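You operate a simulated robot arm through the tools that you are given. There is no shell and no other tool. Be economical: measure what you need, move in short steps, check, and stop when the job is done.

The job below is to be done with a simulated two-armed robot. You get a single attempt, and the scene is never put back.

Task
Cap the teak oil can, wipe up the oil stain and turn the pot off.
Fine: use the blue cloth by the cans and put it back; shut the pot lid. What is to be rubbed or washed off counts as gone when no trace of it is left.

The check looks at the end state, three seconds after you hand in, the way a careful person would. Anything else that was tipped, shoved, dropped, spilled or broken makes it a failure. A push-on lid holds only when it is set on centred and level and pressed home; a screw cap is set on level and turned clockwise until tight. Flat cloth is picked up by pressing the open fingertips on it (5 to 10 N) and closing them slowly along it; thin cloth reads only 2 to 8 mm in the jaws.

Robot
Two 7-joint arms with two-finger parallel grippers on one trunk, on a base that drives. Base frame: it is fixed to the floor where the robot stands at the start and does not move with it; the origin is under the middle of the robot, x ahead of it, y to its left, z up; the surface under the hand at the start is at about z = 0.86. Lengths are in m, angles in rad, forces in N, time in s.
The left shoulder is at the start at [0.06, 0.143, 0.926], the right one opposite. With the tool pointing down near the work surface each hand reaches from about 0.3 to 0.72 m from the robot's upright axis, wherever it stands, measured 20 degrees to its own side. Places, roughly: cloth (11x7x3 cm) [0.8, 0, 0.9]; heat dial [0.4, -0.3, 0.9]; oil stain [0.5, 0.1, 0.9]; pot lid [0.6, -0.3, 1.1]. Payload 1.57 kg a hand.
The tool frame of a hand sits at the grasp point between the pads (the TCP): z along the fingers, y along the line on which they close. The tips reach 0.03 m beyond it. The gripper opens to 0.11 m. The fingers are 0.024 m wide and 0.012 m thick; the gripper's body (0.048 by 0.112 m) begins 0.078 m behind the TCP.
Orientation is told as [roll, pitch, yaw] about the base's x, y, z axes, in that order, counted from this pose: with the fingers straight down and closing along the base's y, the tool's x points along the base's -x, its y along +y and its z along -z.

Tools
- The arms move only by the tool apply_moves. It takes "left_increments", "right_increments" or both (then of equal length, played together; a hand with none holds still); each is a list of rows, each a list of 7 numbers: the shift along the tool's x, y, z in units of 250 mm (1.0 is 250 mm), then the turn, a rotation vector about the tool's x, y, z in units of 60 degrees (1.0 is 60 degrees), then the gripper command, from -1 (shut) to 1 (fully open), values between in proportion. In form: [[tx, ty, tz, wx, wy, wz, gripper], ...]. A call has 1 to 20 rows; each row is the pose to reach, as a shift and turn from the pose commanded when the call began, along the tool's axes at that moment. A call with a number of a shift or a turn outside -1 to 1 is refused whole. A row lasts 0.2 s, in which the tool goes at most 0.05 m and 0.15 rad; a call with a longer step from one row to the next is refused whole, and so is a gripper value outside its range. Where a pose cannot be reached the arm comes as near as it can. A force on the tool above 60 N (or 10 N above the force at the start of the call, whichever is more), or a blocked arm, ends the call early, and 0.2 s more pass. Each finger travels about 0.045 m/s and halts on what it meets, pressing with about 25 N; the grip force reading is that of the motor and also rises with nothing between the fingers. The clock runs only during rows and for 0.2 s after the last one: add rows that repeat a pose to give the fingers time. It gives the time, the measured TCP pose, the force on the tool (base axes), the opening and the grip force at its end, in the units of the frame above (readings bear some noise), with the torque about the TCP (base axes, N m) and any sound that the robot's microphone picked up, and new pictures: "show" is both (left out), scene, wrist or none (wrist: the cameras of the hands that moved).
- Cameras (640 x 400 px; columns grow to the right, rows downward): "scene" is now at [0.0507, -0.0101, 1.561]; the picture's right is [-0.23, -0.97, 0.00], its down [-0.66, 0.16, -0.73] and it looks along [0.71, -0.17, -0.68] (base axes); focal length 251 px, centre (320, 200). "left" rides on the left gripper at [0.07, -0.016, -0.141] in its tool frame; the picture's right is [0.23, 0.97, 0.00], its down [-0.86, 0.20, -0.48] and it looks along [-0.47, 0.11, 0.88] (tool axes); focal length 222 px, centre (320, 200). "right" rides on the right gripper at [0.07, 0.016, -0.141] in its tool frame; the picture's right is [-0.23, 0.97, 0.00], its down [-0.86, -0.20, -0.48] and it looks along [-0.47, -0.11, 0.88] (tool axes); focal length 222 px, centre (320, 200). There is no depth. A picture from a camera that has moved, and an enlarged one, comes with that camera's place and axes in the base frame and with its lens. The place of the scene camera against the robot may be out by one fixed shift of up to 0.025 m in any direction.
- raise_lower(by): slides the trunk up (or, below 0, down) by that many m; the arms and the scene camera ride with it, the base frame stays. It gives what a move gives, with no picture.
- drive_base(legs): drives the robot by 1 to 6 legs, each [ahead, left, turn to the left] in m, m and rad, along the robot's own axes; the way and the turn of a leg run together, so that a leg with both is an arc; at most 1.5 m and 3.142 rad a leg. The arms and the cameras ride along, it lands a little off, and it stops where it bumps. It gives what a move gives, and a new picture of the scene camera.
- turn_head(pan, tilt): turns the head with the scene camera to pan (to the left, within 1.501 rad either way) and tilt (down, from -0.506 to 1.204), counted from straight ahead of the robot. It gives what a move gives, and a new picture of the scene camera.
- inspect(camera, box): a new picture of the part [left, top, right, bottom] of that camera's present view, enlarged. It takes no simulated time.
- close_job(): hands the job in; it is judged then, once.

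Work in short steps. Places have to be worked out from the pictures, the camera data and where the tool is seen: move nearer, look again, correct. Check each grasp and each placing, and mend what went wrong. You have 120 turns and 260 pictures in all, those below and enlarged ones among them. Open the grippers and draw the arms clear of the work before you hand the job in, unless the task says otherwise; then end with one line.

The tools are called as a command line: name --argument value ..., lists and objects as JSON in quotes. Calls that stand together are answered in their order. apply_moves: Moves the arms, as the interface text tells. Its arguments: {"type":"object","properties":{"left_increments":{"type":"array","items":{"type":"array","items":{"type":"number"}}},"right_increments":{"type":"array","items":{"type":"array","items":{"type":"number"}}},"show":{"type":"string","enum":["both","scene","wrist","none"]}},"required":[]} The other tools are called the same way: raise_lower (by) slides the trunk up or down; drive_base (legs) drives the base; turn_head (pan, tilt) turns the head that bears the scene camera; inspect (camera, box) takes an enlarged picture of a part of a camera's view; close_job () hands the job in.

At the start:

```text
time: 0.0
left_ee_pos: [0.515, 0.1295, 0.9991]
left_tool_rot: [-0.001, -0.001, -0.002]
left_force: [0.5, -0.4, 0.8]
left_moment: [0.03, -0.01, 0.0]
left_width: 0.1098
left_grasp_force: 0.0
right_ee_pos: [0.4531, -0.2439, 0.9997]
right_tool_rot: [0.001, 0.001, 0.001]
right_force: [0.4, -0.3, -0.3]
right_moment: [0.0, 0.02, 0.01]
right_width: 0.11
right_grasp_force: 0.0
trunk travel left (down, up): [-0.525, 0.065]
robot x, y, heading: [0.004, 0.0002, 0.001]
head pan, tilt: [-0.237, 0.745]
```

scene: 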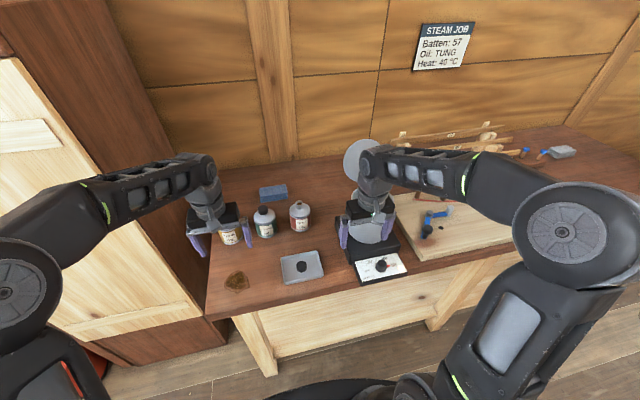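
right: 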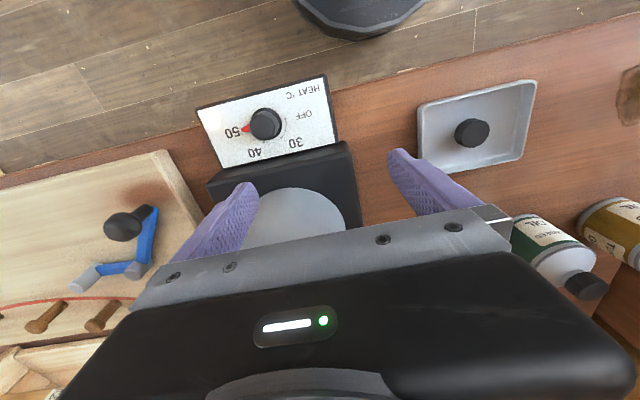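
left: 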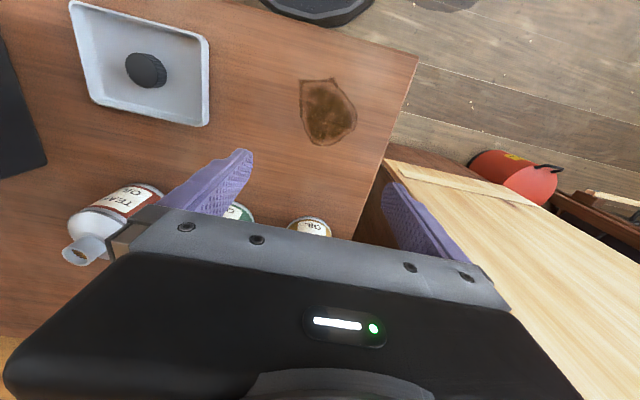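

I see three cans, a tray with a black cap, a stain, the steam pot with its dial, and the cloth behind the cans. I'll zoom in to identify them.

inspect --camera "scene" --box '[180, 170, 340, 300]'

inspect --camera "scene" --box '[330, 120, 450, 300]'

inspect --camera "left" --box '[50, 0, 420, 280]'

```text
3.08 times, centred on (260, 235) of scene
camera zoom: at [0.0507, -0.0101, 1.561], right [-0.23, -0.97, 0.0], down [-0.66, 0.16, -0.73], along [0.71, -0.17, -0.68], focal length 773 px, centre (505, 92)
```

zoom: 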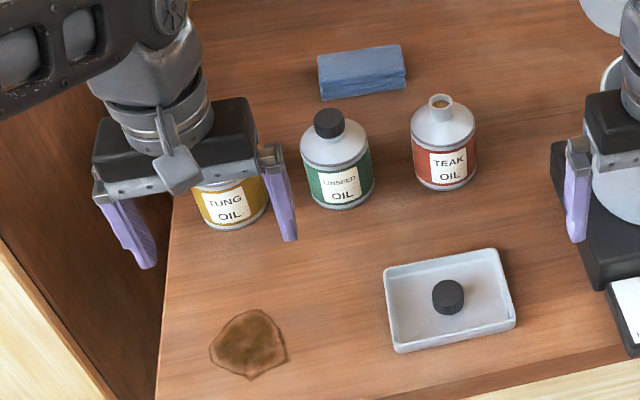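

```text
2.22 times, centred on (390, 210) of scene
camera zoom: at [0.0507, -0.0101, 1.561], right [-0.23, -0.97, 0.0], down [-0.66, 0.16, -0.73], along [0.71, -0.17, -0.68], focal length 559 px, centre (164, 178)
```

zoom: 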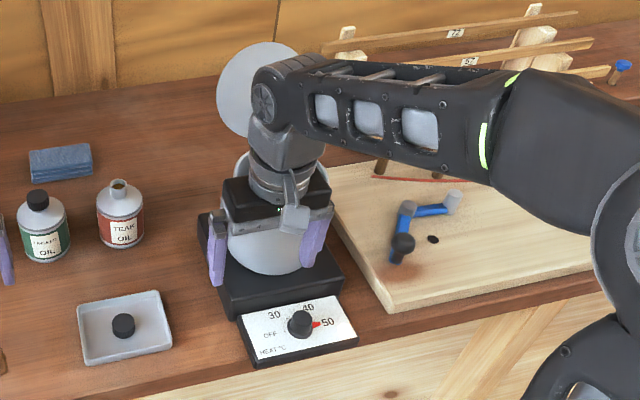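

```text
1.43 times, centred on (235, 140) of left
camera zoom: at [0.4446, 0.1143, 1.1402], right [-0.23, 0.97, 0.0], down [0.86, 0.2, 0.48], along [0.47, 0.11, -0.88], focal length 317 px, centre (441, 286)
```

zoom: 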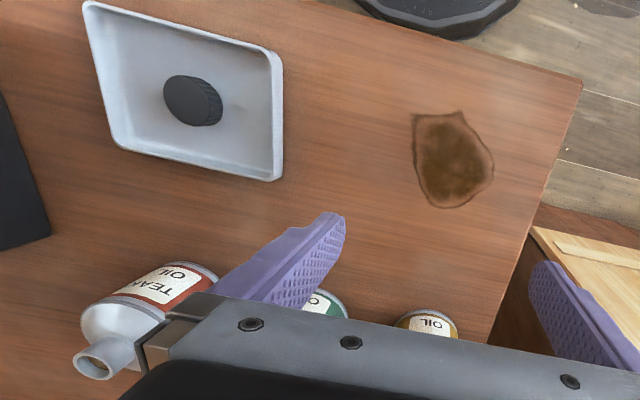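

Right hand is hovering over the pot; I raise it and draw it to the robot to see the pot and lid, and raise the left one a bit too.

apply_moves --right_increments '[[0, 0, -0.2, 0, 0, 0, 1], [0, 0, -0.4, 0, 0, 0, 1], [0.1, 0, -0.5, 0, 0, 0, 1], [0.3, 0, -0.5, 0, 0, 0, 1]]' --left_increments '[[0, 0, -0.2, 0, 0, 0, 1], [0, 0, -0.4, 0, 0, 0, 1], [0.1, 0, -0.5, 0, 0, 0, 1], [0.3, 0, -0.5, 0, 0, 0, 1]]'

```text
time: 1.2
left_ee_pos: [0.4484, 0.1354, 1.1187]
left_tool_rot: [0.002, 0.0, -0.002]
left_force: [-0.1, -1.0, 0.9]
left_moment: [0.01, -0.06, -0.03]
left_width: 0.11
left_grasp_force: 0.1
left hand out of reach, approached as far as the arm can: row 2, 3, 4
right_ee_pos: [0.3804, -0.2202, 1.1331]
right_tool_rot: [0.004, -0.031, 0.078]
right_force: [-0.4, -0.7, 1.0]
right_moment: [0.04, 0.0, 0.0]
right_width: 0.1101
right_grasp_force: 0.0
right hand out of reach, approached as far as the arm can: row 3
trunk travel left (down, up): [-0.525, 0.065]
robot x, y, heading: [-0.0005, -0.0003, 0.002]
head pan, tilt: [-0.237, 0.745]
stopped in row 4 (right hand): the arm was blocked; the commanded pose is now the measured one
camera scene: at [0.0507, -0.0123, 1.5609], right [-0.23, -0.97, 0.0], down [-0.66, 0.16, -0.73], along [0.71, -0.17, -0.68], focal length 251 px, centre (320, 200)
camera right: at [0.3054, -0.2098, 1.2745], right [0.15, 0.99, 0.01], down [0.85, -0.13, 0.5], along [0.5, -0.07, -0.86], focal length 222 px, centre (320, 200)
camera left: at [0.3777, 0.1193, 1.2598], right [-0.23, 0.97, 0.0], down [0.86, 0.2, 0.48], along [0.47, 0.11, -0.88], focal length 222 px, centre (320, 200)
```

scene: 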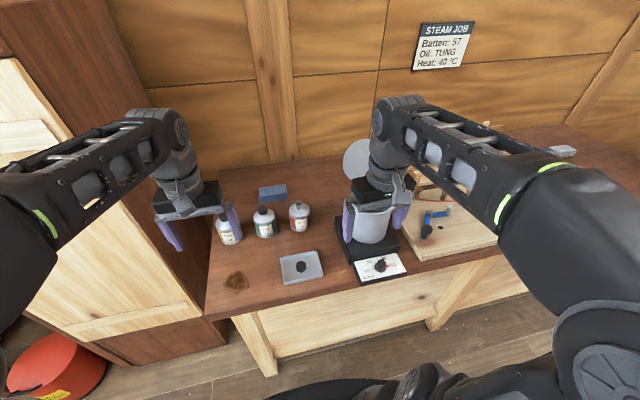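
right: 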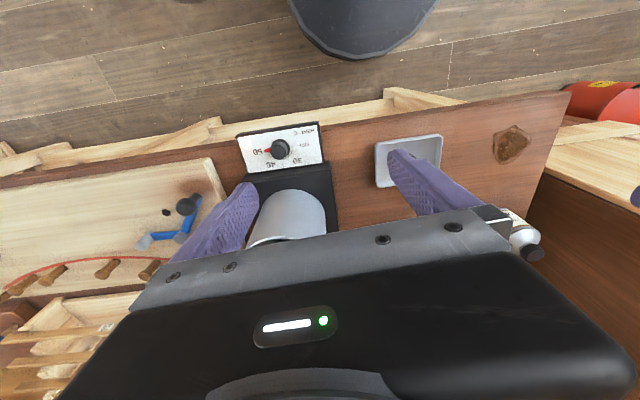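
left: 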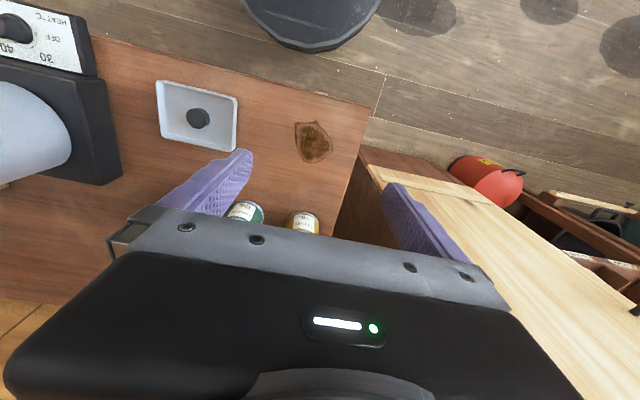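

Move the right hand aside to the right to see the pot and lid.

apply_moves --right_increments '[[0, -0.1, 0.1, 0, 0, 0, 1], [0, -0.3, 0.2, 0, 0, 0, 1], [0, -0.5, 0.2, 0, 0, 0, 1], [0, -0.7, 0.2, 0, 0, 0, 1], [0, -0.8, 0.2, 0, 0, 0, 1]]' --show "none"

turn_head --pan -0.4 --tilt 0.745

inspect --camera "scene" --box '[220, 130, 400, 290]'

```text
refused: row 2 steps farther than a row can; nothing moved
```

```text
time: 1.9
left_ee_pos: [0.4482, 0.1362, 1.1199]
left_tool_rot: [0.002, 0.003, 0.0]
left_force: [-0.4, 0.4, -0.7]
left_moment: [0.01, 0.04, -0.01]
left_width: 0.1099
left_grasp_force: 0.0
right_ee_pos: [0.3794, -0.2194, 1.1328]
right_tool_rot: [0.002, -0.028, 0.076]
right_force: [-0.2, 0.1, 0.9]
right_moment: [0.01, 0.03, 0.0]
right_width: 0.11
right_grasp_force: 0.1
trunk travel left (down, up): [-0.525, 0.065]
robot x, y, heading: [0.0021, -0.002, -0.001]
head pan, tilt: [-0.4, 0.745]
camera scene: at [0.0467, -0.023, 1.561], right [-0.39, -0.92, 0.0], down [-0.63, 0.26, -0.73], along [0.68, -0.29, -0.68], focal length 251 px, centre (320, 200)
```

scene: 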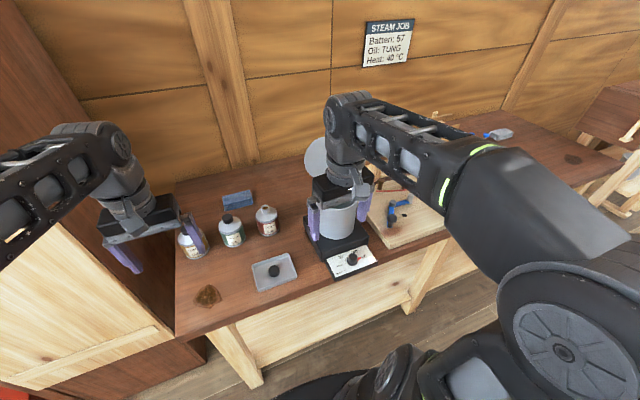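

```text
2.50 times, centred on (310, 210) of scene
camera zoom: at [0.0467, -0.023, 1.561], right [-0.39, -0.92, 0.0], down [-0.63, 0.26, -0.73], along [0.68, -0.29, -0.68], focal length 628 px, centre (345, 175)
```

zoom: 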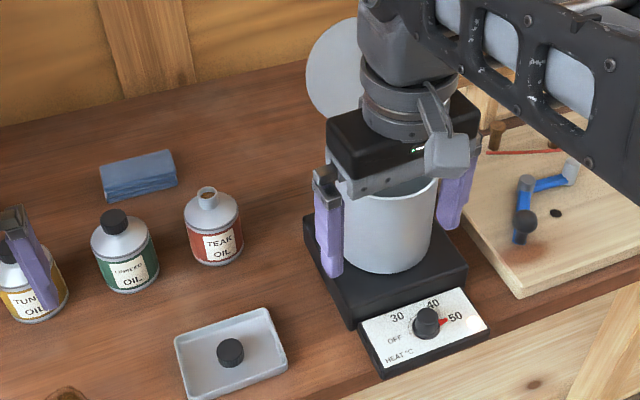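

Retry with smaller steps (≤0.05 m per row).

apply_moves --right_increments '[[0, -0.1, 0.1, 0, 0, 0, 1], [0, -0.25, 0.15, 0, 0, 0, 1], [0, -0.4, 0.15, 0, 0, 0, 1], [0, -0.55, 0.15, 0, 0, 0, 1], [0, -0.7, 0.15, 0, 0, 0, 1]]' --show "none"

inspect --camera "scene" --box '[220, 110, 400, 290]'

inspect --camera "right" --box '[0, 0, 640, 400]'

```text
time: 3.1
left_ee_pos: [0.4483, 0.136, 1.1192]
left_tool_rot: [-0.001, 0.001, 0.001]
left_force: [-0.5, -0.2, 0.4]
left_moment: [-0.02, 0.0, 0.02]
left_width: 0.1099
left_grasp_force: 0.0
right_ee_pos: [0.3932, -0.3959, 1.0955]
right_tool_rot: [0.002, -0.028, 0.076]
right_force: [0.0, 0.1, 0.3]
right_moment: [0.02, -0.02, 0.0]
right_width: 0.1101
right_grasp_force: 0.1
trunk travel left (down, up): [-0.525, 0.065]
robot x, y, heading: [-0.0007, 0.0034, 0.0]
head pan, tilt: [-0.4, 0.745]
```

```text
2.22 times, centred on (310, 200) of scene
camera zoom: at [0.0464, -0.0238, 1.561], right [-0.39, -0.92, 0.0], down [-0.62, 0.26, -0.73], along [0.68, -0.29, -0.68], focal length 559 px, centre (342, 200)
```

zoom: 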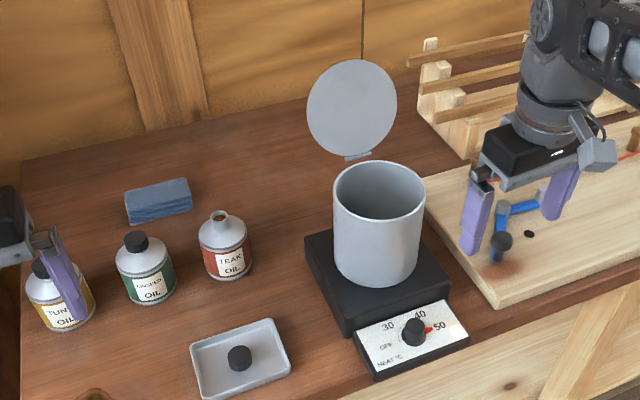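

```text
1.00 times, centred on (320, 200) of right (not enlarged: the box is as wide or as high as the picture)
camera zoom: at [0.3187, -0.384, 1.2358], right [0.15, 0.99, 0.01], down [0.85, -0.13, 0.5], along [0.5, -0.07, -0.86], focal length 222 px, centre (320, 200)
```

zoom: 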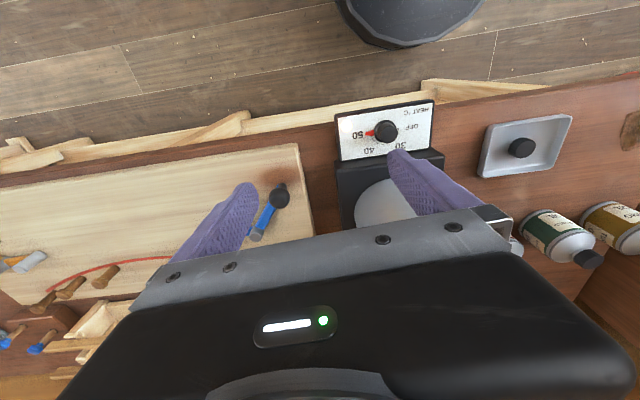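

Hinged lid standing open behind the pot, dial at 50. I zoom on the dial with the right wrist camera.

inspect --camera "right" --box '[320, 80, 460, 180]'

```text
4.00 times, centred on (390, 130) of right
camera zoom: at [0.3187, -0.384, 1.2358], right [0.15, 0.99, 0.01], down [0.85, -0.13, 0.5], along [0.5, -0.07, -0.86], focal length 888 px, centre (40, 480)
```

zoom: 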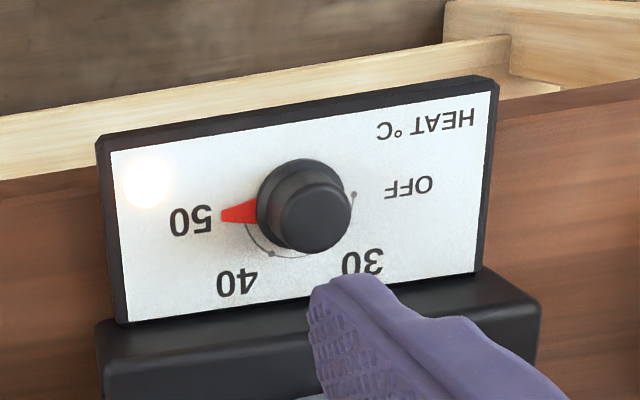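

Dial centre ≈ (0.415,-0.294). I bring the right hand above it with yaw ≈ -0.75, so I can turn it counter-clockwise (50→OFF) in a few grips.

apply_moves --right_increments '[[-0.02, 0.07, 0.03, 0, 0.005, 0.13, 1], [-0.04, 0.14, 0.06, 0, 0.01, 0.26, 1], [-0.06, 0.2, 0.1, 0, 0.015, 0.39, 1], [-0.08, 0.27, 0.15, 0, 0.02, 0.52, 1], [-0.1, 0.34, 0.25, 0, 0.025, 0.65, 1], [-0.119, 0.4, 0.32, 0, 0.027, 0.78, 1], [-0.119, 0.4, 0.4, 0, 0.027, 0.78, 1]]' --show "both"

```text
time: 4.7
left_ee_pos: [0.4473, 0.1375, 1.1202]
left_tool_rot: [0.0, 0.002, 0.0]
left_force: [-0.2, 0.2, 0.2]
left_moment: [0.02, -0.01, -0.02]
left_width: 0.1101
left_grasp_force: 0.2
right_ee_pos: [0.4205, -0.2907, 0.997]
right_tool_rot: [0.012, 0.008, -0.741]
right_force: [0.2, -1.1, 0.0]
right_moment: [0.04, -0.04, 0.0]
right_width: 0.11
right_grasp_force: 0.0
trunk travel left (down, up): [-0.525, 0.065]
robot x, y, heading: [-0.0002, -0.0011, 0.003]
head pan, tilt: [-0.4, 0.745]
camera scene: at [0.0464, -0.0233, 1.561], right [-0.39, -0.92, 0.0], down [-0.62, 0.26, -0.73], along [0.68, -0.29, -0.68], focal length 251 px, centre (320, 200)
camera right: at [0.379, -0.2332, 1.1402], right [0.82, 0.57, 0.01], down [0.5, -0.73, 0.47], along [0.27, -0.38, -0.88], focal length 222 px, centre (320, 200)
```

scene: 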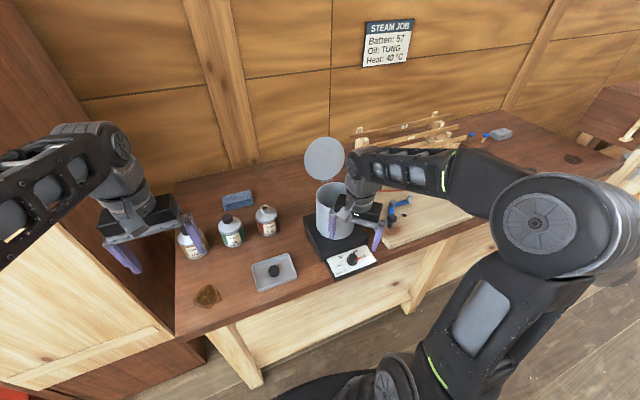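
right: 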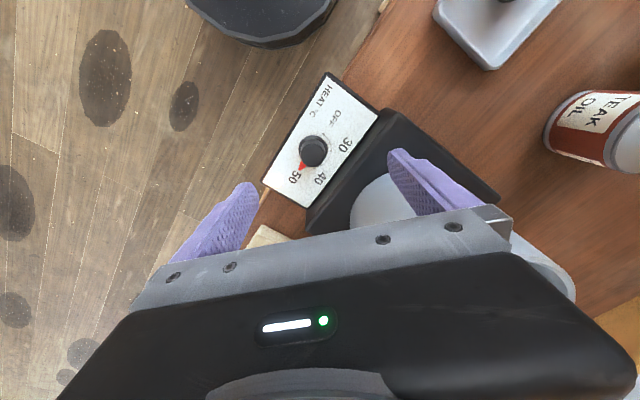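

Zoom to refine the knob's position and height.

inspect --camera "right" --box '[250, 60, 410, 220]'

```text
2.50 times, centred on (330, 140) of right
camera zoom: at [0.379, -0.2332, 1.1402], right [0.82, 0.57, 0.01], down [0.5, -0.73, 0.47], along [0.27, -0.38, -0.88], focal length 555 px, centre (295, 350)
```

zoom: 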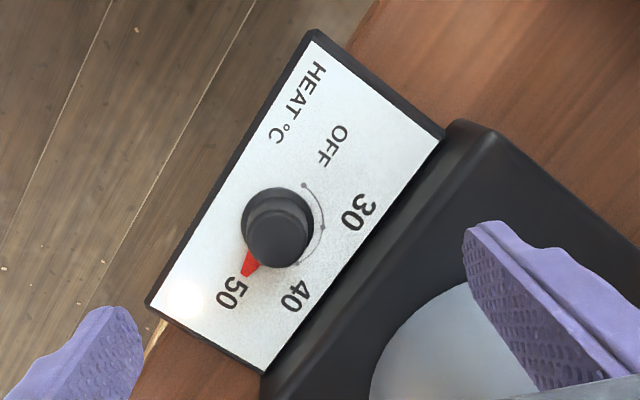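

Knob axis ≈ (0.412,-0.2915), panel z≈0.884, knob top ≈0.906; 50 is at -90°, OFF at +90°. I narrow the fingers and descend over the knob.

apply_moves --right_increments '[[0.023, -0.025, 0.0, 0, 0, 0, 0.1], [0.023, -0.025, 0.0, 0, 0, 0, 0.1], [0.023, -0.025, 0.0, 0, 0, 0, 0.1], [0.023, -0.025, 0.1, 0, 0, 0, 0.1], [0.023, -0.025, 0.2, 0, 0, 0, 0.1], [0.023, -0.025, 0.26, 0, 0, 0, 0.1], [0.023, -0.025, 0.3, 0, 0, 0, 0.1]]' --show "wrist"

```text
time: 6.3
left_ee_pos: [0.4479, 0.1374, 1.1194]
left_tool_rot: [-0.001, 0.0, 0.001]
left_force: [0.8, 0.4, 1.1]
left_moment: [-0.04, 0.04, -0.01]
left_width: 0.1099
left_grasp_force: 0.1
right_ee_pos: [0.4108, -0.29, 0.9225]
right_tool_rot: [0.012, 0.007, -0.738]
right_force: [0.4, -0.4, 0.4]
right_moment: [0.05, -0.04, 0.02]
right_width: 0.0606
right_grasp_force: 0.1
trunk travel left (down, up): [-0.525, 0.065]
robot x, y, heading: [-0.0017, -0.003, -0.001]
head pan, tilt: [-0.4, 0.745]
camera right: at [0.3701, -0.2326, 1.065], right [0.82, 0.57, 0.01], down [0.5, -0.73, 0.47], along [0.27, -0.38, -0.88], focal length 222 px, centre (320, 200)
```

right: 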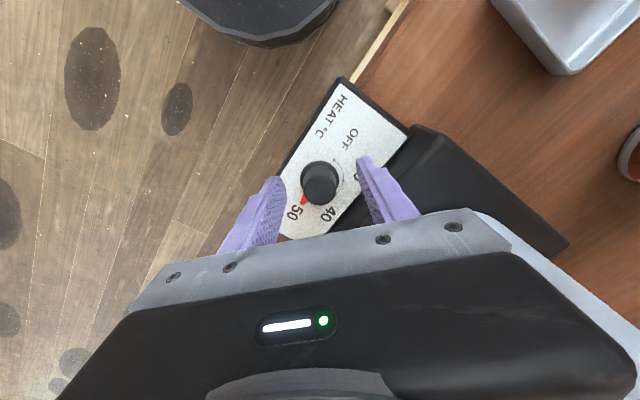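

Centred; close on the knob.

apply_moves --right_increments '[[0, 0, 0.008, 0, 0, 0, -0.2], [0, 0, 0.008, 0, 0, 0, -0.6], [0, 0, 0.008, 0, 0, 0, -1], [0, 0, 0.008, 0, 0, 0, -1], [0, 0, 0.008, 0, 0, 0, -1]]' --show "wrist"

```text
time: 7.5
left_ee_pos: [0.4467, 0.137, 1.1192]
left_tool_rot: [0.001, -0.001, -0.001]
left_force: [0.0, 0.5, 0.3]
left_moment: [-0.02, -0.02, -0.02]
left_width: 0.1101
left_grasp_force: 0.0
right_ee_pos: [0.4091, -0.2913, 0.9187]
right_tool_rot: [0.012, 0.007, -0.741]
right_force: [-4.1, -4.6, 0.0]
right_moment: [-0.85, 0.37, -0.04]
right_width: 0.028
right_grasp_force: 38.2
trunk travel left (down, up): [-0.525, 0.065]
robot x, y, heading: [-0.002, -0.0015, 0.004]
head pan, tilt: [-0.4, 0.745]
camera right: at [0.3692, -0.2334, 1.0632], right [0.82, 0.57, 0.01], down [0.5, -0.73, 0.47], along [0.27, -0.38, -0.88], focal length 222 px, centre (320, 200)
```

right: 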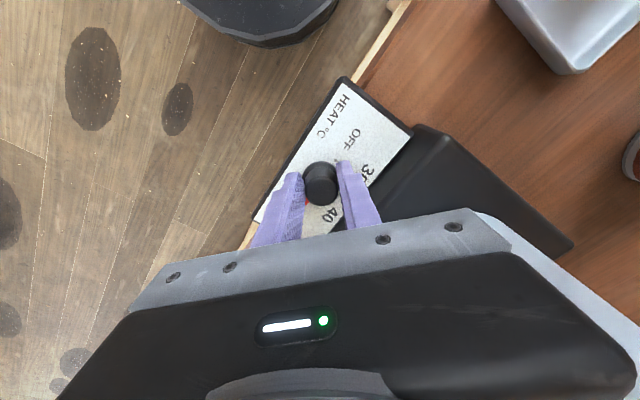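

Gripped (28 mm). Turn +54° counter-clockwise seen from above (tool z negative).

apply_moves --right_increments '[[0, -0.006, 0, 0, 0, -0.1, -1], [0, -0.006, 0, 0, 0, -0.22, -1], [0, -0.006, 0, 0, 0, -0.35, -1], [0, -0.006, 0, 0, 0, -0.48, -1], [0, -0.006, 0, 0, 0, -0.61, -1], [0, -0.006, 0, 0, 0, -0.74, -1], [0, -0.006, 0, 0, 0, -0.87, -1], [0, -0.006, 0, 0, 0, -1.0, -1]]' --show "wrist"

```text
time: 9.3
left_ee_pos: [0.4466, 0.1327, 1.1194]
left_tool_rot: [0.001, 0.0, 0.0]
left_force: [0.7, -0.2, 0.4]
left_moment: [0.0, 0.0, -0.02]
left_width: 0.1099
left_grasp_force: 0.1
right_ee_pos: [0.4089, -0.2954, 0.9186]
right_tool_rot: [0.01, -0.005, 0.31]
right_force: [-8.6, -27.3, -4.6]
right_moment: [-1.36, 0.63, -0.14]
right_width: 0.0278
right_grasp_force: 38.8
trunk travel left (down, up): [-0.525, 0.065]
robot x, y, heading: [-0.0016, -0.0004, -0.002]
head pan, tilt: [-0.4, 0.745]
camera right: at [0.3373, -0.3033, 1.0623], right [-0.08, 1.0, 0.01], down [0.87, 0.06, 0.48], along [0.48, 0.05, -0.88], focal length 222 px, centre (320, 200)
```

right: 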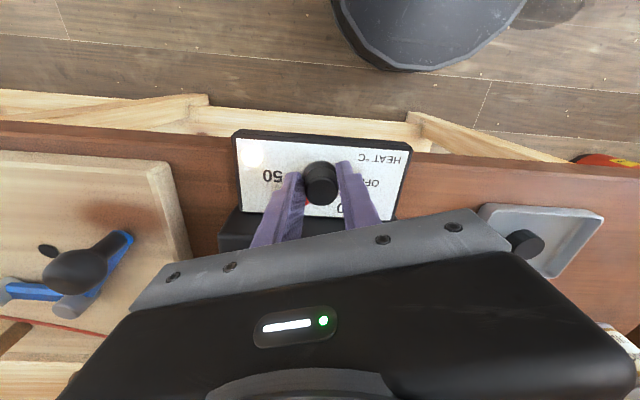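

Knob follows; side load -27 N, so I relax by moving a few mm that way while turning another 30°.

apply_moves --right_increments '[[0, -0.012, 0, 0, 0, 0, -1], [0, -0.016, 0, 0, 0, -0.12, -1], [0, -0.016, 0, 0, 0, -0.25, -1], [0, -0.016, 0, 0, 0, -0.38, -1], [0, -0.016, 0, 0, 0, -0.5, -1]]' --show "wrist"

```text
time: 10.5
left_ee_pos: [0.4474, 0.1339, 1.1201]
left_tool_rot: [0.001, 0.0, -0.001]
left_force: [0.1, 0.5, 0.4]
left_moment: [0.04, 0.0, 0.01]
left_width: 0.1101
left_grasp_force: 0.1
right_ee_pos: [0.4108, -0.2987, 0.9195]
right_tool_rot: [0.007, -0.011, 0.835]
right_force: [-10.8, -21.5, -5.5]
right_moment: [-1.27, 0.27, -0.05]
right_width: 0.0278
right_grasp_force: 37.8
trunk travel left (down, up): [-0.525, 0.065]
robot x, y, heading: [0.0034, 0.0004, 0.001]
head pan, tilt: [-0.4, 0.745]
camera right: at [0.3513, -0.3405, 1.0618], right [-0.57, 0.82, 0.01], down [0.72, 0.49, 0.49], along [0.4, 0.28, -0.87], focal length 222 px, centre (320, 200)
```

right: 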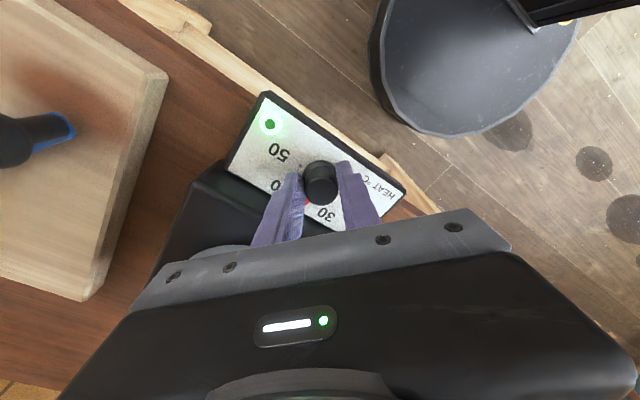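

Let go, rise and check the dial.

apply_moves --right_increments '[[0, 0, 0, 0, 0, 0, -0.4], [0, 0, 0, 0, 0, 0, 0.1], [0, 0, 0, 0, 0, 0, 0.1], [0, 0, -0.1, 0, 0, 0, 0.1], [0, 0, -0.2, 0, 0, 0, 0.1]]' --show "wrist"

inspect --camera "right" --box '[220, 70, 420, 230]'

inspect --camera "scene" --box '[220, 110, 400, 290]'

```text
time: 11.7
left_ee_pos: [0.4476, 0.1369, 1.1186]
left_tool_rot: [0.001, 0.001, 0.001]
left_force: [0.2, -0.5, -0.1]
left_moment: [0.02, 0.0, 0.02]
left_width: 0.1098
left_grasp_force: 0.2
right_ee_pos: [0.4107, -0.2967, 0.9697]
right_tool_rot: [0.007, -0.013, 0.832]
right_force: [0.2, -0.3, 0.0]
right_moment: [0.02, 0.01, 0.0]
right_width: 0.0607
right_grasp_force: 0.1
trunk travel left (down, up): [-0.525, 0.065]
robot x, y, heading: [0.0002, 0.0012, 0.002]
head pan, tilt: [-0.4, 0.745]
camera right: at [0.3519, -0.3376, 1.1123], right [-0.57, 0.82, 0.01], down [0.72, 0.49, 0.49], along [0.4, 0.28, -0.87], focal length 222 px, centre (320, 200)
```

right: 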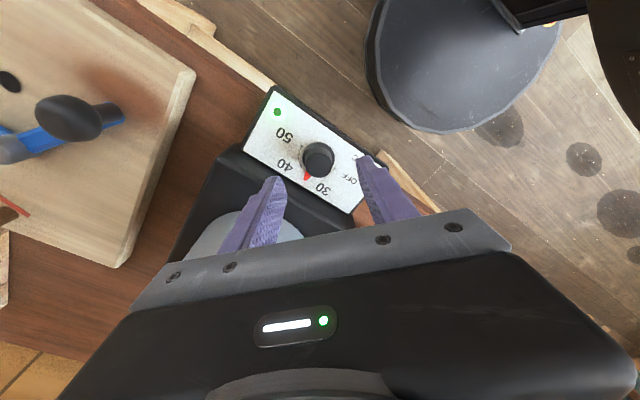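

```text
2.50 times, centred on (320, 150) of right
camera zoom: at [0.3519, -0.3376, 1.1123], right [-0.57, 0.82, 0.01], down [0.72, 0.49, 0.49], along [0.4, 0.28, -0.87], focal length 555 px, centre (320, 325)
```

zoom: 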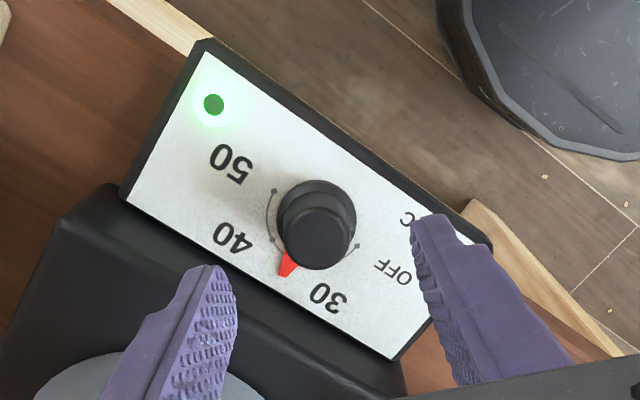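

```text
2.22 times, centred on (310, 200) of scene
camera zoom: at [0.0459, -0.023, 1.561], right [-0.39, -0.92, 0.0], down [-0.62, 0.26, -0.73], along [0.68, -0.29, -0.68], focal length 559 px, centre (342, 200)
```

zoom: 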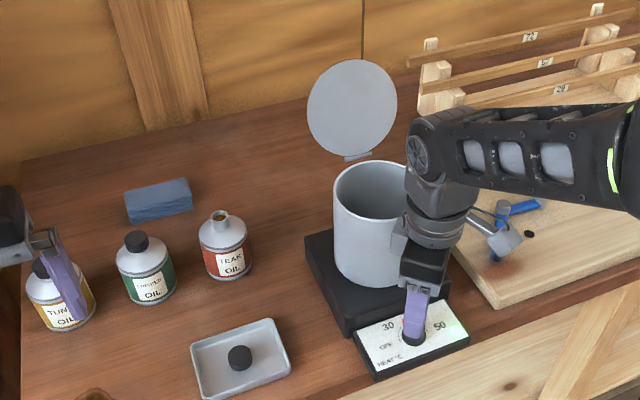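

Unit not shifted; pointer now midway 40–30. I wind the wrist back to yaw ≈ -0.7 and regrip.

apply_moves --right_increments '[[0, 0, 0, 0, 0, 0.13, 0.1], [0, 0, 0, 0, 0, 0.26, 0.1], [0, 0, 0, 0, 0, 0.39, 0.1], [0, 0, 0, 0, 0, 0.52, 0.1], [0, 0, 0, 0, 0, 0.65, 0.1], [0, 0, 0, 0, 0, 0.78, 0.1], [0, 0, 0, 0, 0, 0.91, 0.1], [0, 0, 0, 0, 0, 1.0, 0.1]]' --show "none"

apply_moves --right_increments '[[0, 0, 0, 0, 0, 0.13, 0.1], [0, 0, 0, 0, 0, 0.26, 0.1], [0, 0, 0, 0, 0, 0.39, 0.1], [0, 0, 0, 0, 0, 0.49, 0.1]]' --show "wrist"

```text
time: 13.5
left_ee_pos: [0.4486, 0.1379, 1.1193]
left_tool_rot: [0.0, 0.001, 0.0]
left_force: [-0.8, -0.3, -0.1]
left_moment: [-0.02, -0.01, 0.02]
left_width: 0.1099
left_grasp_force: 0.1
right_ee_pos: [0.4094, -0.296, 0.9703]
right_tool_rot: [0.013, 0.001, -0.218]
right_force: [0.4, -0.1, -0.8]
right_moment: [0.02, 0.02, 0.01]
right_width: 0.0605
right_grasp_force: 0.1
trunk travel left (down, up): [-0.525, 0.065]
robot x, y, heading: [0.0001, -0.0016, -0.005]
head pan, tilt: [-0.4, 0.745]
```

```text
time: 14.5
left_ee_pos: [0.448, 0.1373, 1.1192]
left_tool_rot: [0.0, 0.0, -0.002]
left_force: [0.4, 0.3, 0.2]
left_moment: [-0.02, 0.02, -0.02]
left_width: 0.1101
left_grasp_force: 0.0
right_ee_pos: [0.4105, -0.2973, 0.9704]
right_tool_rot: [0.012, 0.008, -0.729]
right_force: [0.4, -1.1, 0.0]
right_moment: [0.02, 0.04, 0.0]
right_width: 0.0606
right_grasp_force: 0.0
trunk travel left (down, up): [-0.525, 0.065]
robot x, y, heading: [0.0019, -0.0013, 0.001]
head pan, tilt: [-0.4, 0.745]
camera right: at [0.3696, -0.239, 1.1133], right [0.82, 0.57, 0.01], down [0.5, -0.73, 0.47], along [0.28, -0.38, -0.88], focal length 222 px, centre (320, 200)
```

right: 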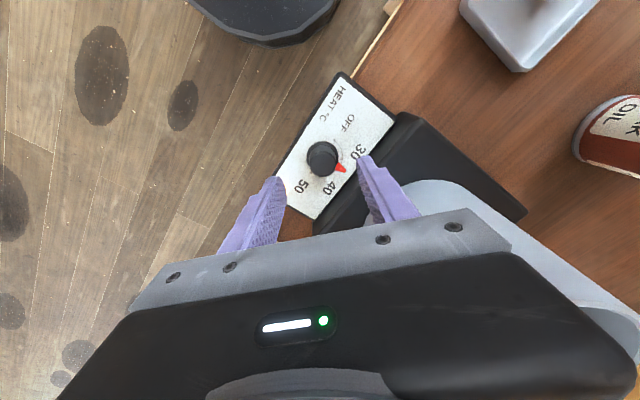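

Descend and grip again.

apply_moves --right_increments '[[0.016, 0.018, 0.0, 0, 0, 0, 0.1], [0.016, 0.018, 0.1, 0, 0, 0, 0.1], [0.016, 0.018, 0.17, 0, 0, 0, 0.1], [0.016, 0.018, 0.205, 0, 0, 0, 0.1], [0.016, 0.018, 0.205, 0, 0, 0, -0.3], [0.016, 0.018, 0.205, 0, 0, 0, -0.7], [0.016, 0.018, 0.205, 0, 0, 0, -1], [0.016, 0.018, 0.205, 0, 0, 0, -1]]' --show "none"

```text
time: 16.3
left_ee_pos: [0.4469, 0.136, 1.1201]
left_tool_rot: [-0.001, 0.001, 0.0]
left_force: [0.0, 0.1, 0.3]
left_moment: [-0.01, 0.03, 0.02]
left_width: 0.1102
left_grasp_force: 0.0
right_ee_pos: [0.409, -0.2916, 0.9184]
right_tool_rot: [0.009, 0.009, -0.729]
right_force: [-5.6, -7.6, 1.0]
right_moment: [-0.75, 0.58, -0.07]
right_width: 0.0281
right_grasp_force: 28.8
trunk travel left (down, up): [-0.525, 0.065]
robot x, y, heading: [-0.0007, -0.0001, 0.001]
head pan, tilt: [-0.4, 0.745]
```

Turn another 60°, with a small offset to relieve the side load.

apply_moves --right_increments '[[0, -0.014, 0, 0, 0, -0.1, -1], [0, -0.014, 0, 0, 0, -0.22, -1], [0, -0.014, 0, 0, 0, -0.35, -1], [0, -0.016, 0, 0, 0, -0.48, -1], [0, -0.018, 0, 0, 0, -0.61, -1], [0, -0.02, 0, 0, 0, -0.74, -1], [0, -0.022, 0, 0, 0, -0.87, -1], [0, -0.022, 0, 0, 0, -1.0, -1]]' --show "none"

apply_moves --right_increments '[[0, 0, 0, 0, 0, -0.12, -1], [0, 0, 0, 0, 0, -0.25, -1], [0, 0, 0, 0, 0, -0.38, -1], [0, 0, 0, 0, 0, -0.5, -1]]' --show "wrist"

```text
time: 18.1
left_ee_pos: [0.4489, 0.1343, 1.1192]
left_tool_rot: [0.001, 0.001, 0.001]
left_force: [0.3, 0.6, 1.0]
left_moment: [-0.01, 0.0, -0.01]
left_width: 0.11
left_grasp_force: 0.0
right_ee_pos: [0.4087, -0.2966, 0.9179]
right_tool_rot: [0.011, -0.008, 0.322]
right_force: [7.3, -16.6, -6.1]
right_moment: [-1.51, 0.41, -0.1]
right_width: 0.0275
right_grasp_force: 38.4
trunk travel left (down, up): [-0.525, 0.065]
robot x, y, heading: [-0.0031, 0.0029, -0.002]
head pan, tilt: [-0.4, 0.745]
```

```text
time: 19.1
left_ee_pos: [0.4499, 0.1326, 1.12]
left_tool_rot: [0.001, 0.002, 0.001]
left_force: [-0.7, 0.5, -0.6]
left_moment: [0.03, 0.02, 0.0]
left_width: 0.11
left_grasp_force: 0.0
right_ee_pos: [0.4094, -0.2995, 0.9196]
right_tool_rot: [0.002, -0.01, 0.843]
right_force: [15.3, -32.7, -2.2]
right_moment: [-0.71, -0.53, -0.95]
right_width: 0.0283
right_grasp_force: 37.9
trunk travel left (down, up): [-0.525, 0.065]
robot x, y, heading: [-0.0015, 0.001, 0.003]
head pan, tilt: [-0.4, 0.745]
camera right: at [0.3506, -0.3414, 1.0603], right [-0.58, 0.82, 0.01], down [0.72, 0.5, 0.49], along [0.4, 0.29, -0.87], focal length 222 px, centre (320, 200)
```

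right: 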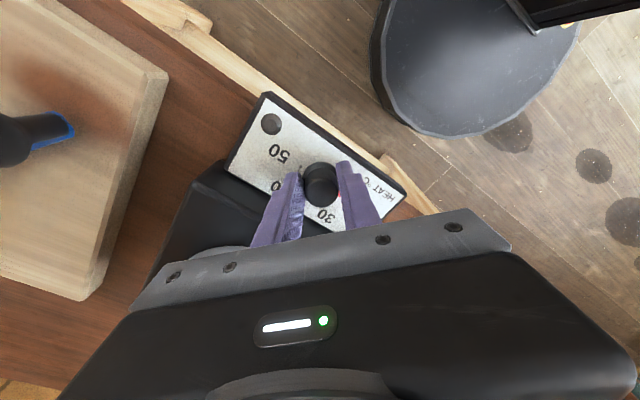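

The light went out and a torque of ~1 N·m suggests the OFF stop. Release and check.

apply_moves --right_increments '[[0, 0, 0, 0, 0, 0, -0.4], [0, 0, 0, 0, 0, 0, 0.1], [0, 0, 0, 0, 0, 0, 0.1], [0, 0, -0.1, 0, 0, 0, 0.1], [0, 0, -0.2, 0, 0, 0, 0.1]]' --show "none"

inspect --camera "right" --box '[220, 70, 420, 230]'

```text
time: 20.3
left_ee_pos: [0.448, 0.1366, 1.1192]
left_tool_rot: [-0.002, 0.001, 0.001]
left_force: [-0.3, 0.1, -0.1]
left_moment: [-0.01, 0.01, 0.0]
left_width: 0.1103
left_grasp_force: 0.1
right_ee_pos: [0.4073, -0.2946, 0.9688]
right_tool_rot: [0.006, -0.011, 0.844]
right_force: [0.7, -0.6, -0.3]
right_moment: [0.0, -0.01, 0.0]
right_width: 0.0605
right_grasp_force: 0.0
trunk travel left (down, up): [-0.525, 0.065]
robot x, y, heading: [-0.0018, 0.0002, -0.002]
head pan, tilt: [-0.4, 0.745]
```

```text
2.50 times, centred on (320, 150) of right
camera zoom: at [0.3489, -0.3368, 1.1118], right [-0.58, 0.82, 0.01], down [0.72, 0.5, 0.49], along [0.39, 0.29, -0.87], focal length 555 px, centre (320, 325)
```

zoom: 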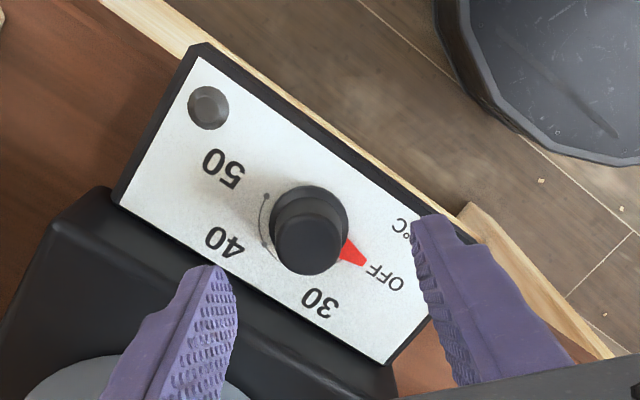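

Pointer sits on OFF. Next the lid: move the right hand to the right of the pot, fingers shut, so it can be tilted to point forward-left and hook the lid from behind.

apply_moves --right_increments '[[0, 0, -0.18, 0, 0, 0, -0.2], [0, 0, -0.36, 0, 0, 0, -0.6], [0.11, -0.145, -0.36, 0, 0, 0, -1], [0.22, -0.29, -0.36, 0, -0.1, 0, -1], [0.33, -0.435, -0.36, 0, -0.22, 0, -1], [0.44, -0.58, -0.36, 0, -0.35, 0, -1], [0.55, -0.72, -0.36, 0, -0.48, 0, -1], [0.55, -0.72, -0.4, 0, -0.61, 0, -1], [0.55, -0.72, -0.45, 0, -0.74, 0, -1], [0.55, -0.72, -0.5, 0, -0.87, 0, -1], [0.55, -0.72, -0.6, 0, -1, 0, -1]]' --show "both"

```text
time: 22.7
left_ee_pos: [0.4485, 0.1382, 1.1196]
left_tool_rot: [-0.002, 0.004, 0.003]
left_force: [0.1, 0.8, -0.6]
left_moment: [-0.1, 0.07, 0.0]
left_width: 0.11
left_grasp_force: 0.1
right_ee_pos: [0.4497, -0.5182, 1.107]
right_tool_rot: [0.013, -1.008, 0.822]
right_force: [0.1, 0.2, 0.9]
right_moment: [-0.04, -0.01, -0.02]
right_width: 0.0
right_grasp_force: 21.4
right hand out of reach, approached as far as the arm can: row 11
trunk travel left (down, up): [-0.525, 0.065]
robot x, y, heading: [0.0, -0.001, 0.0]
head pan, tilt: [-0.4, 0.745]
camera scene: at [0.0481, -0.02, 1.5612], right [-0.39, -0.92, 0.0], down [-0.63, 0.26, -0.73], along [0.68, -0.29, -0.68], focal length 251 px, centre (320, 200)
camera right: at [0.3333, -0.623, 1.1251], right [-0.64, 0.74, 0.2], down [0.19, -0.1, 0.98], along [0.75, 0.66, -0.07], focal length 222 px, centre (320, 200)
```

scene: 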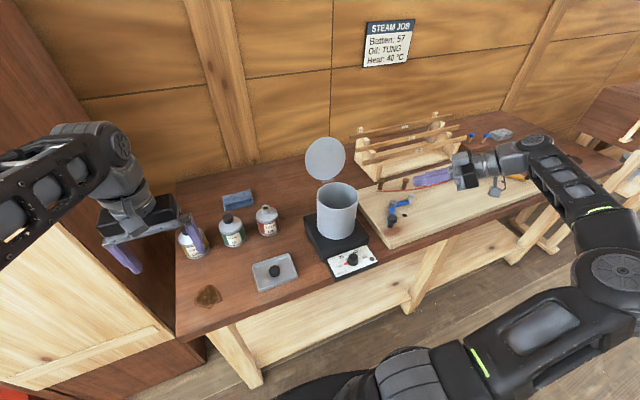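
right: 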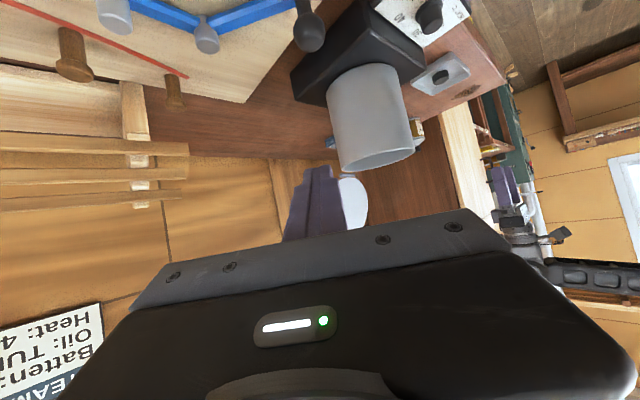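

Useful side view; zoom on pot rim and lid.

inspect --camera "right" --box '[260, 50, 460, 250]'

inspect --camera "scene" --box '[270, 110, 400, 290]'

```text
2.00 times, centred on (360, 150) of right
camera zoom: at [0.3333, -0.623, 1.1251], right [-0.64, 0.74, 0.2], down [0.19, -0.1, 0.98], along [0.75, 0.66, -0.07], focal length 444 px, centre (240, 300)
```

zoom: 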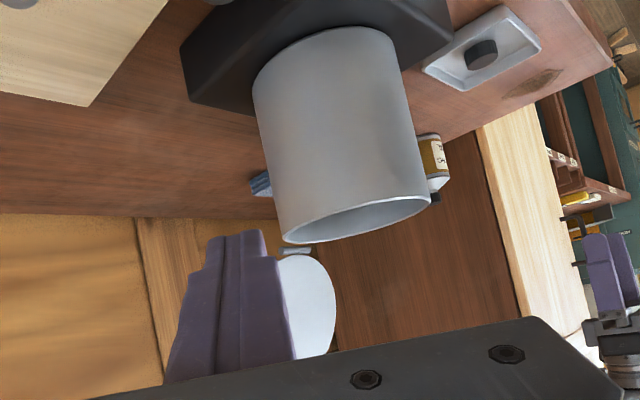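

```text
2.22 times, centred on (335, 200) of scene
camera zoom: at [0.0481, -0.02, 1.5612], right [-0.39, -0.92, 0.0], down [-0.63, 0.26, -0.73], along [0.68, -0.29, -0.68], focal length 559 px, centre (287, 200)
```

zoom: 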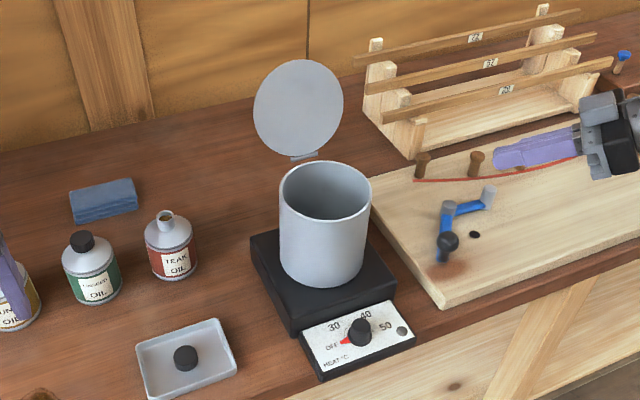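

Hinge ≈ (0.617,-0.293,1.058), lid leans back with top ≈ (0.65,-0.294,1.19). I raise the trunk for reach.

raise_lower --by 0.06

```text
time: 23.7
left_ee_pos: [0.4474, 0.1359, 1.1792]
left_tool_rot: [0.002, 0.001, 0.0]
left_force: [0.1, -0.4, -0.3]
left_moment: [0.01, 0.01, 0.0]
left_width: 0.1097
left_grasp_force: 0.0
right_ee_pos: [0.4502, -0.5192, 1.1682]
right_tool_rot: [0.008, -1.012, 0.834]
right_force: [-0.3, -0.3, -0.9]
right_moment: [0.03, 0.02, -0.02]
right_width: 0.0
right_grasp_force: 21.6
trunk travel left (down, up): [-0.585, 0.005]
robot x, y, heading: [0.0013, 0.0032, -0.004]
head pan, tilt: [-0.4, 0.745]
```

Move the right hand forward, well right of the lid, to about (0.69,-0.45,1.17).

apply_moves --right_increments '[[-0.076, -0.086, 0.12, 0, 0, 0, -1], [-0.152, -0.172, 0.24, 0, 0, 0, -1], [-0.228, -0.259, 0.361, 0, 0, 0, -1], [-0.304, -0.345, 0.481, 0, 0, 0, -1], [-0.38, -0.431, 0.602, 0, 0, 0, -1], [-0.456, -0.518, 0.722, 0, 0, 0, -1]]' --show "both"

```text
time: 25.1
left_ee_pos: [0.4466, 0.1362, 1.1799]
left_tool_rot: [-0.001, 0.0, 0.0]
left_force: [-0.9, 0.0, -0.4]
left_moment: [0.05, -0.05, -0.02]
left_width: 0.1099
left_grasp_force: 0.1
right_ee_pos: [0.6571, -0.4535, 1.1673]
right_tool_rot: [0.008, -1.015, 0.831]
right_force: [-0.5, -0.5, 0.5]
right_moment: [-0.01, -0.02, -0.04]
right_width: 0.0001
right_grasp_force: 20.9
right hand out of reach, approached as far as the arm can: row 6
trunk travel left (down, up): [-0.585, 0.005]
robot x, y, heading: [-0.0008, 0.0034, -0.004]
head pan, tilt: [-0.4, 0.745]
camera scene: at [0.0446, -0.0236, 1.6211], right [-0.39, -0.92, 0.0], down [-0.62, 0.26, -0.74], along [0.68, -0.29, -0.68], focal length 251 px, centre (320, 200)
camera right: at [0.5406, -0.5586, 1.1851], right [-0.64, 0.74, 0.2], down [0.18, -0.1, 0.98], along [0.75, 0.66, -0.07], focal length 222 px, centre (320, 200)
```

scene: 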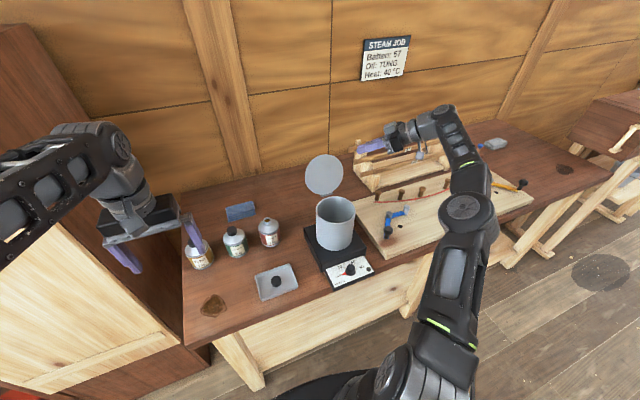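
right: 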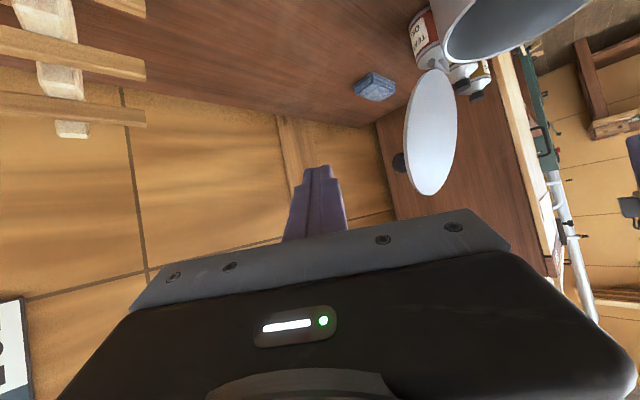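

The arm is near full stretch; I drive the base 0.08 m forward (clear of lid at this y) to gain reach behind the lid.

drive_base --legs '[[0.08, 0, 0]]'

```text
time: 26.2
left_ee_pos: [0.5278, 0.1378, 1.1787]
left_tool_rot: [0.001, 0.002, -0.001]
left_force: [0.5, -0.5, 0.1]
left_moment: [-0.04, 0.07, -0.01]
left_width: 0.1099
left_grasp_force: 0.1
right_ee_pos: [0.7406, -0.4532, 1.1666]
right_tool_rot: [0.007, -1.012, 0.831]
right_force: [1.2, -1.2, -1.0]
right_moment: [0.0, 0.03, 0.03]
right_width: 0.0
right_grasp_force: 21.1
trunk travel left (down, up): [-0.585, 0.005]
robot x, y, heading: [0.082, 0.0005, 0.004]
head pan, tilt: [-0.4, 0.745]
camera scene: at [0.1284, -0.023, 1.621], right [-0.39, -0.92, 0.0], down [-0.63, 0.26, -0.73], along [0.68, -0.29, -0.68], focal length 251 px, centre (320, 200)
```

scene: 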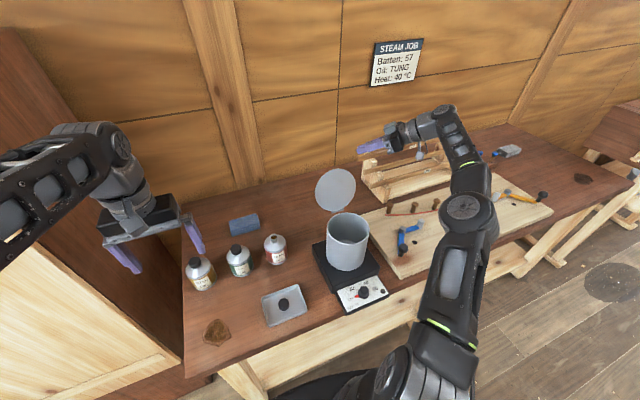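

Swing left behind the lid's right edge (clear of its knob).

apply_moves --right_increments '[[-0.033, 0.13, 0.052, 0, 0, 0, -1], [-0.066, 0.26, 0.104, 0, 0, 0, -1], [-0.098, 0.39, 0.156, 0, 0, 0, -1]]' --show "both"

inspect --camera "scene" --box '[280, 120, 440, 280]'

```text
time: 27.0
left_ee_pos: [0.5255, 0.1373, 1.1791]
left_tool_rot: [-0.002, 0.0, 0.001]
left_force: [-1.0, 1.1, -0.9]
left_moment: [-0.03, -0.02, -0.01]
left_width: 0.1099
left_grasp_force: 0.1
right_ee_pos: [0.6964, -0.3509, 1.1666]
right_tool_rot: [0.003, -1.013, 0.833]
right_force: [0.2, 0.9, -0.1]
right_moment: [-0.01, -0.04, -0.02]
right_width: 0.0
right_grasp_force: 21.3
trunk travel left (down, up): [-0.585, 0.005]
robot x, y, heading: [0.0775, 0.0005, -0.002]
head pan, tilt: [-0.4, 0.745]
camera scene: at [0.1255, -0.0218, 1.6211], right [-0.39, -0.92, 0.0], down [-0.62, 0.26, -0.74], along [0.68, -0.29, -0.68], focal length 251 px, centre (320, 200)
camera right: at [0.5798, -0.4565, 1.1844], right [-0.64, 0.74, 0.19], down [0.18, -0.1, 0.98], along [0.74, 0.66, -0.07], focal length 222 px, centre (320, 200)
```

scene: 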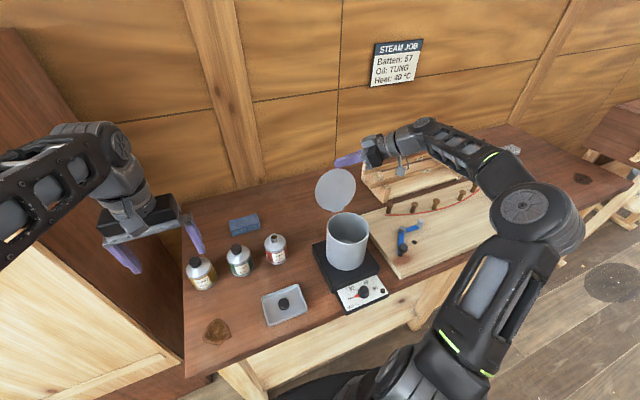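
right: 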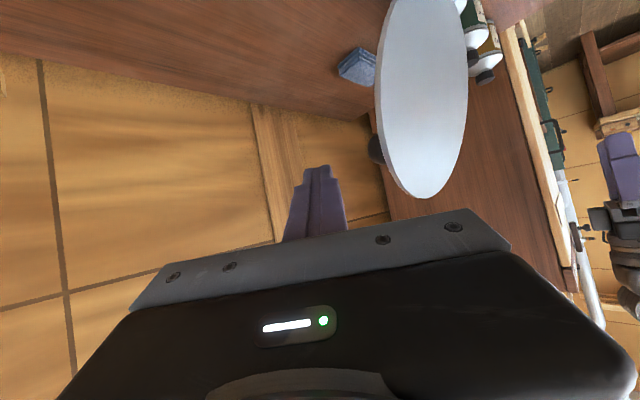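

```text
2.50 times, centred on (360, 200) of scene
camera zoom: at [0.1255, -0.0218, 1.6211], right [-0.39, -0.92, 0.0], down [-0.62, 0.26, -0.74], along [0.68, -0.29, -0.68], focal length 628 px, centre (220, 200)
```

zoom: 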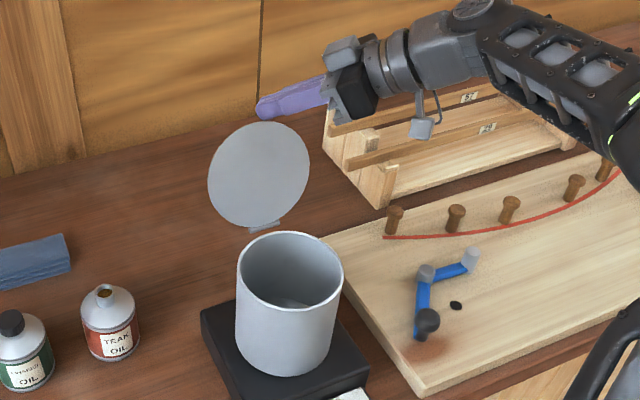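

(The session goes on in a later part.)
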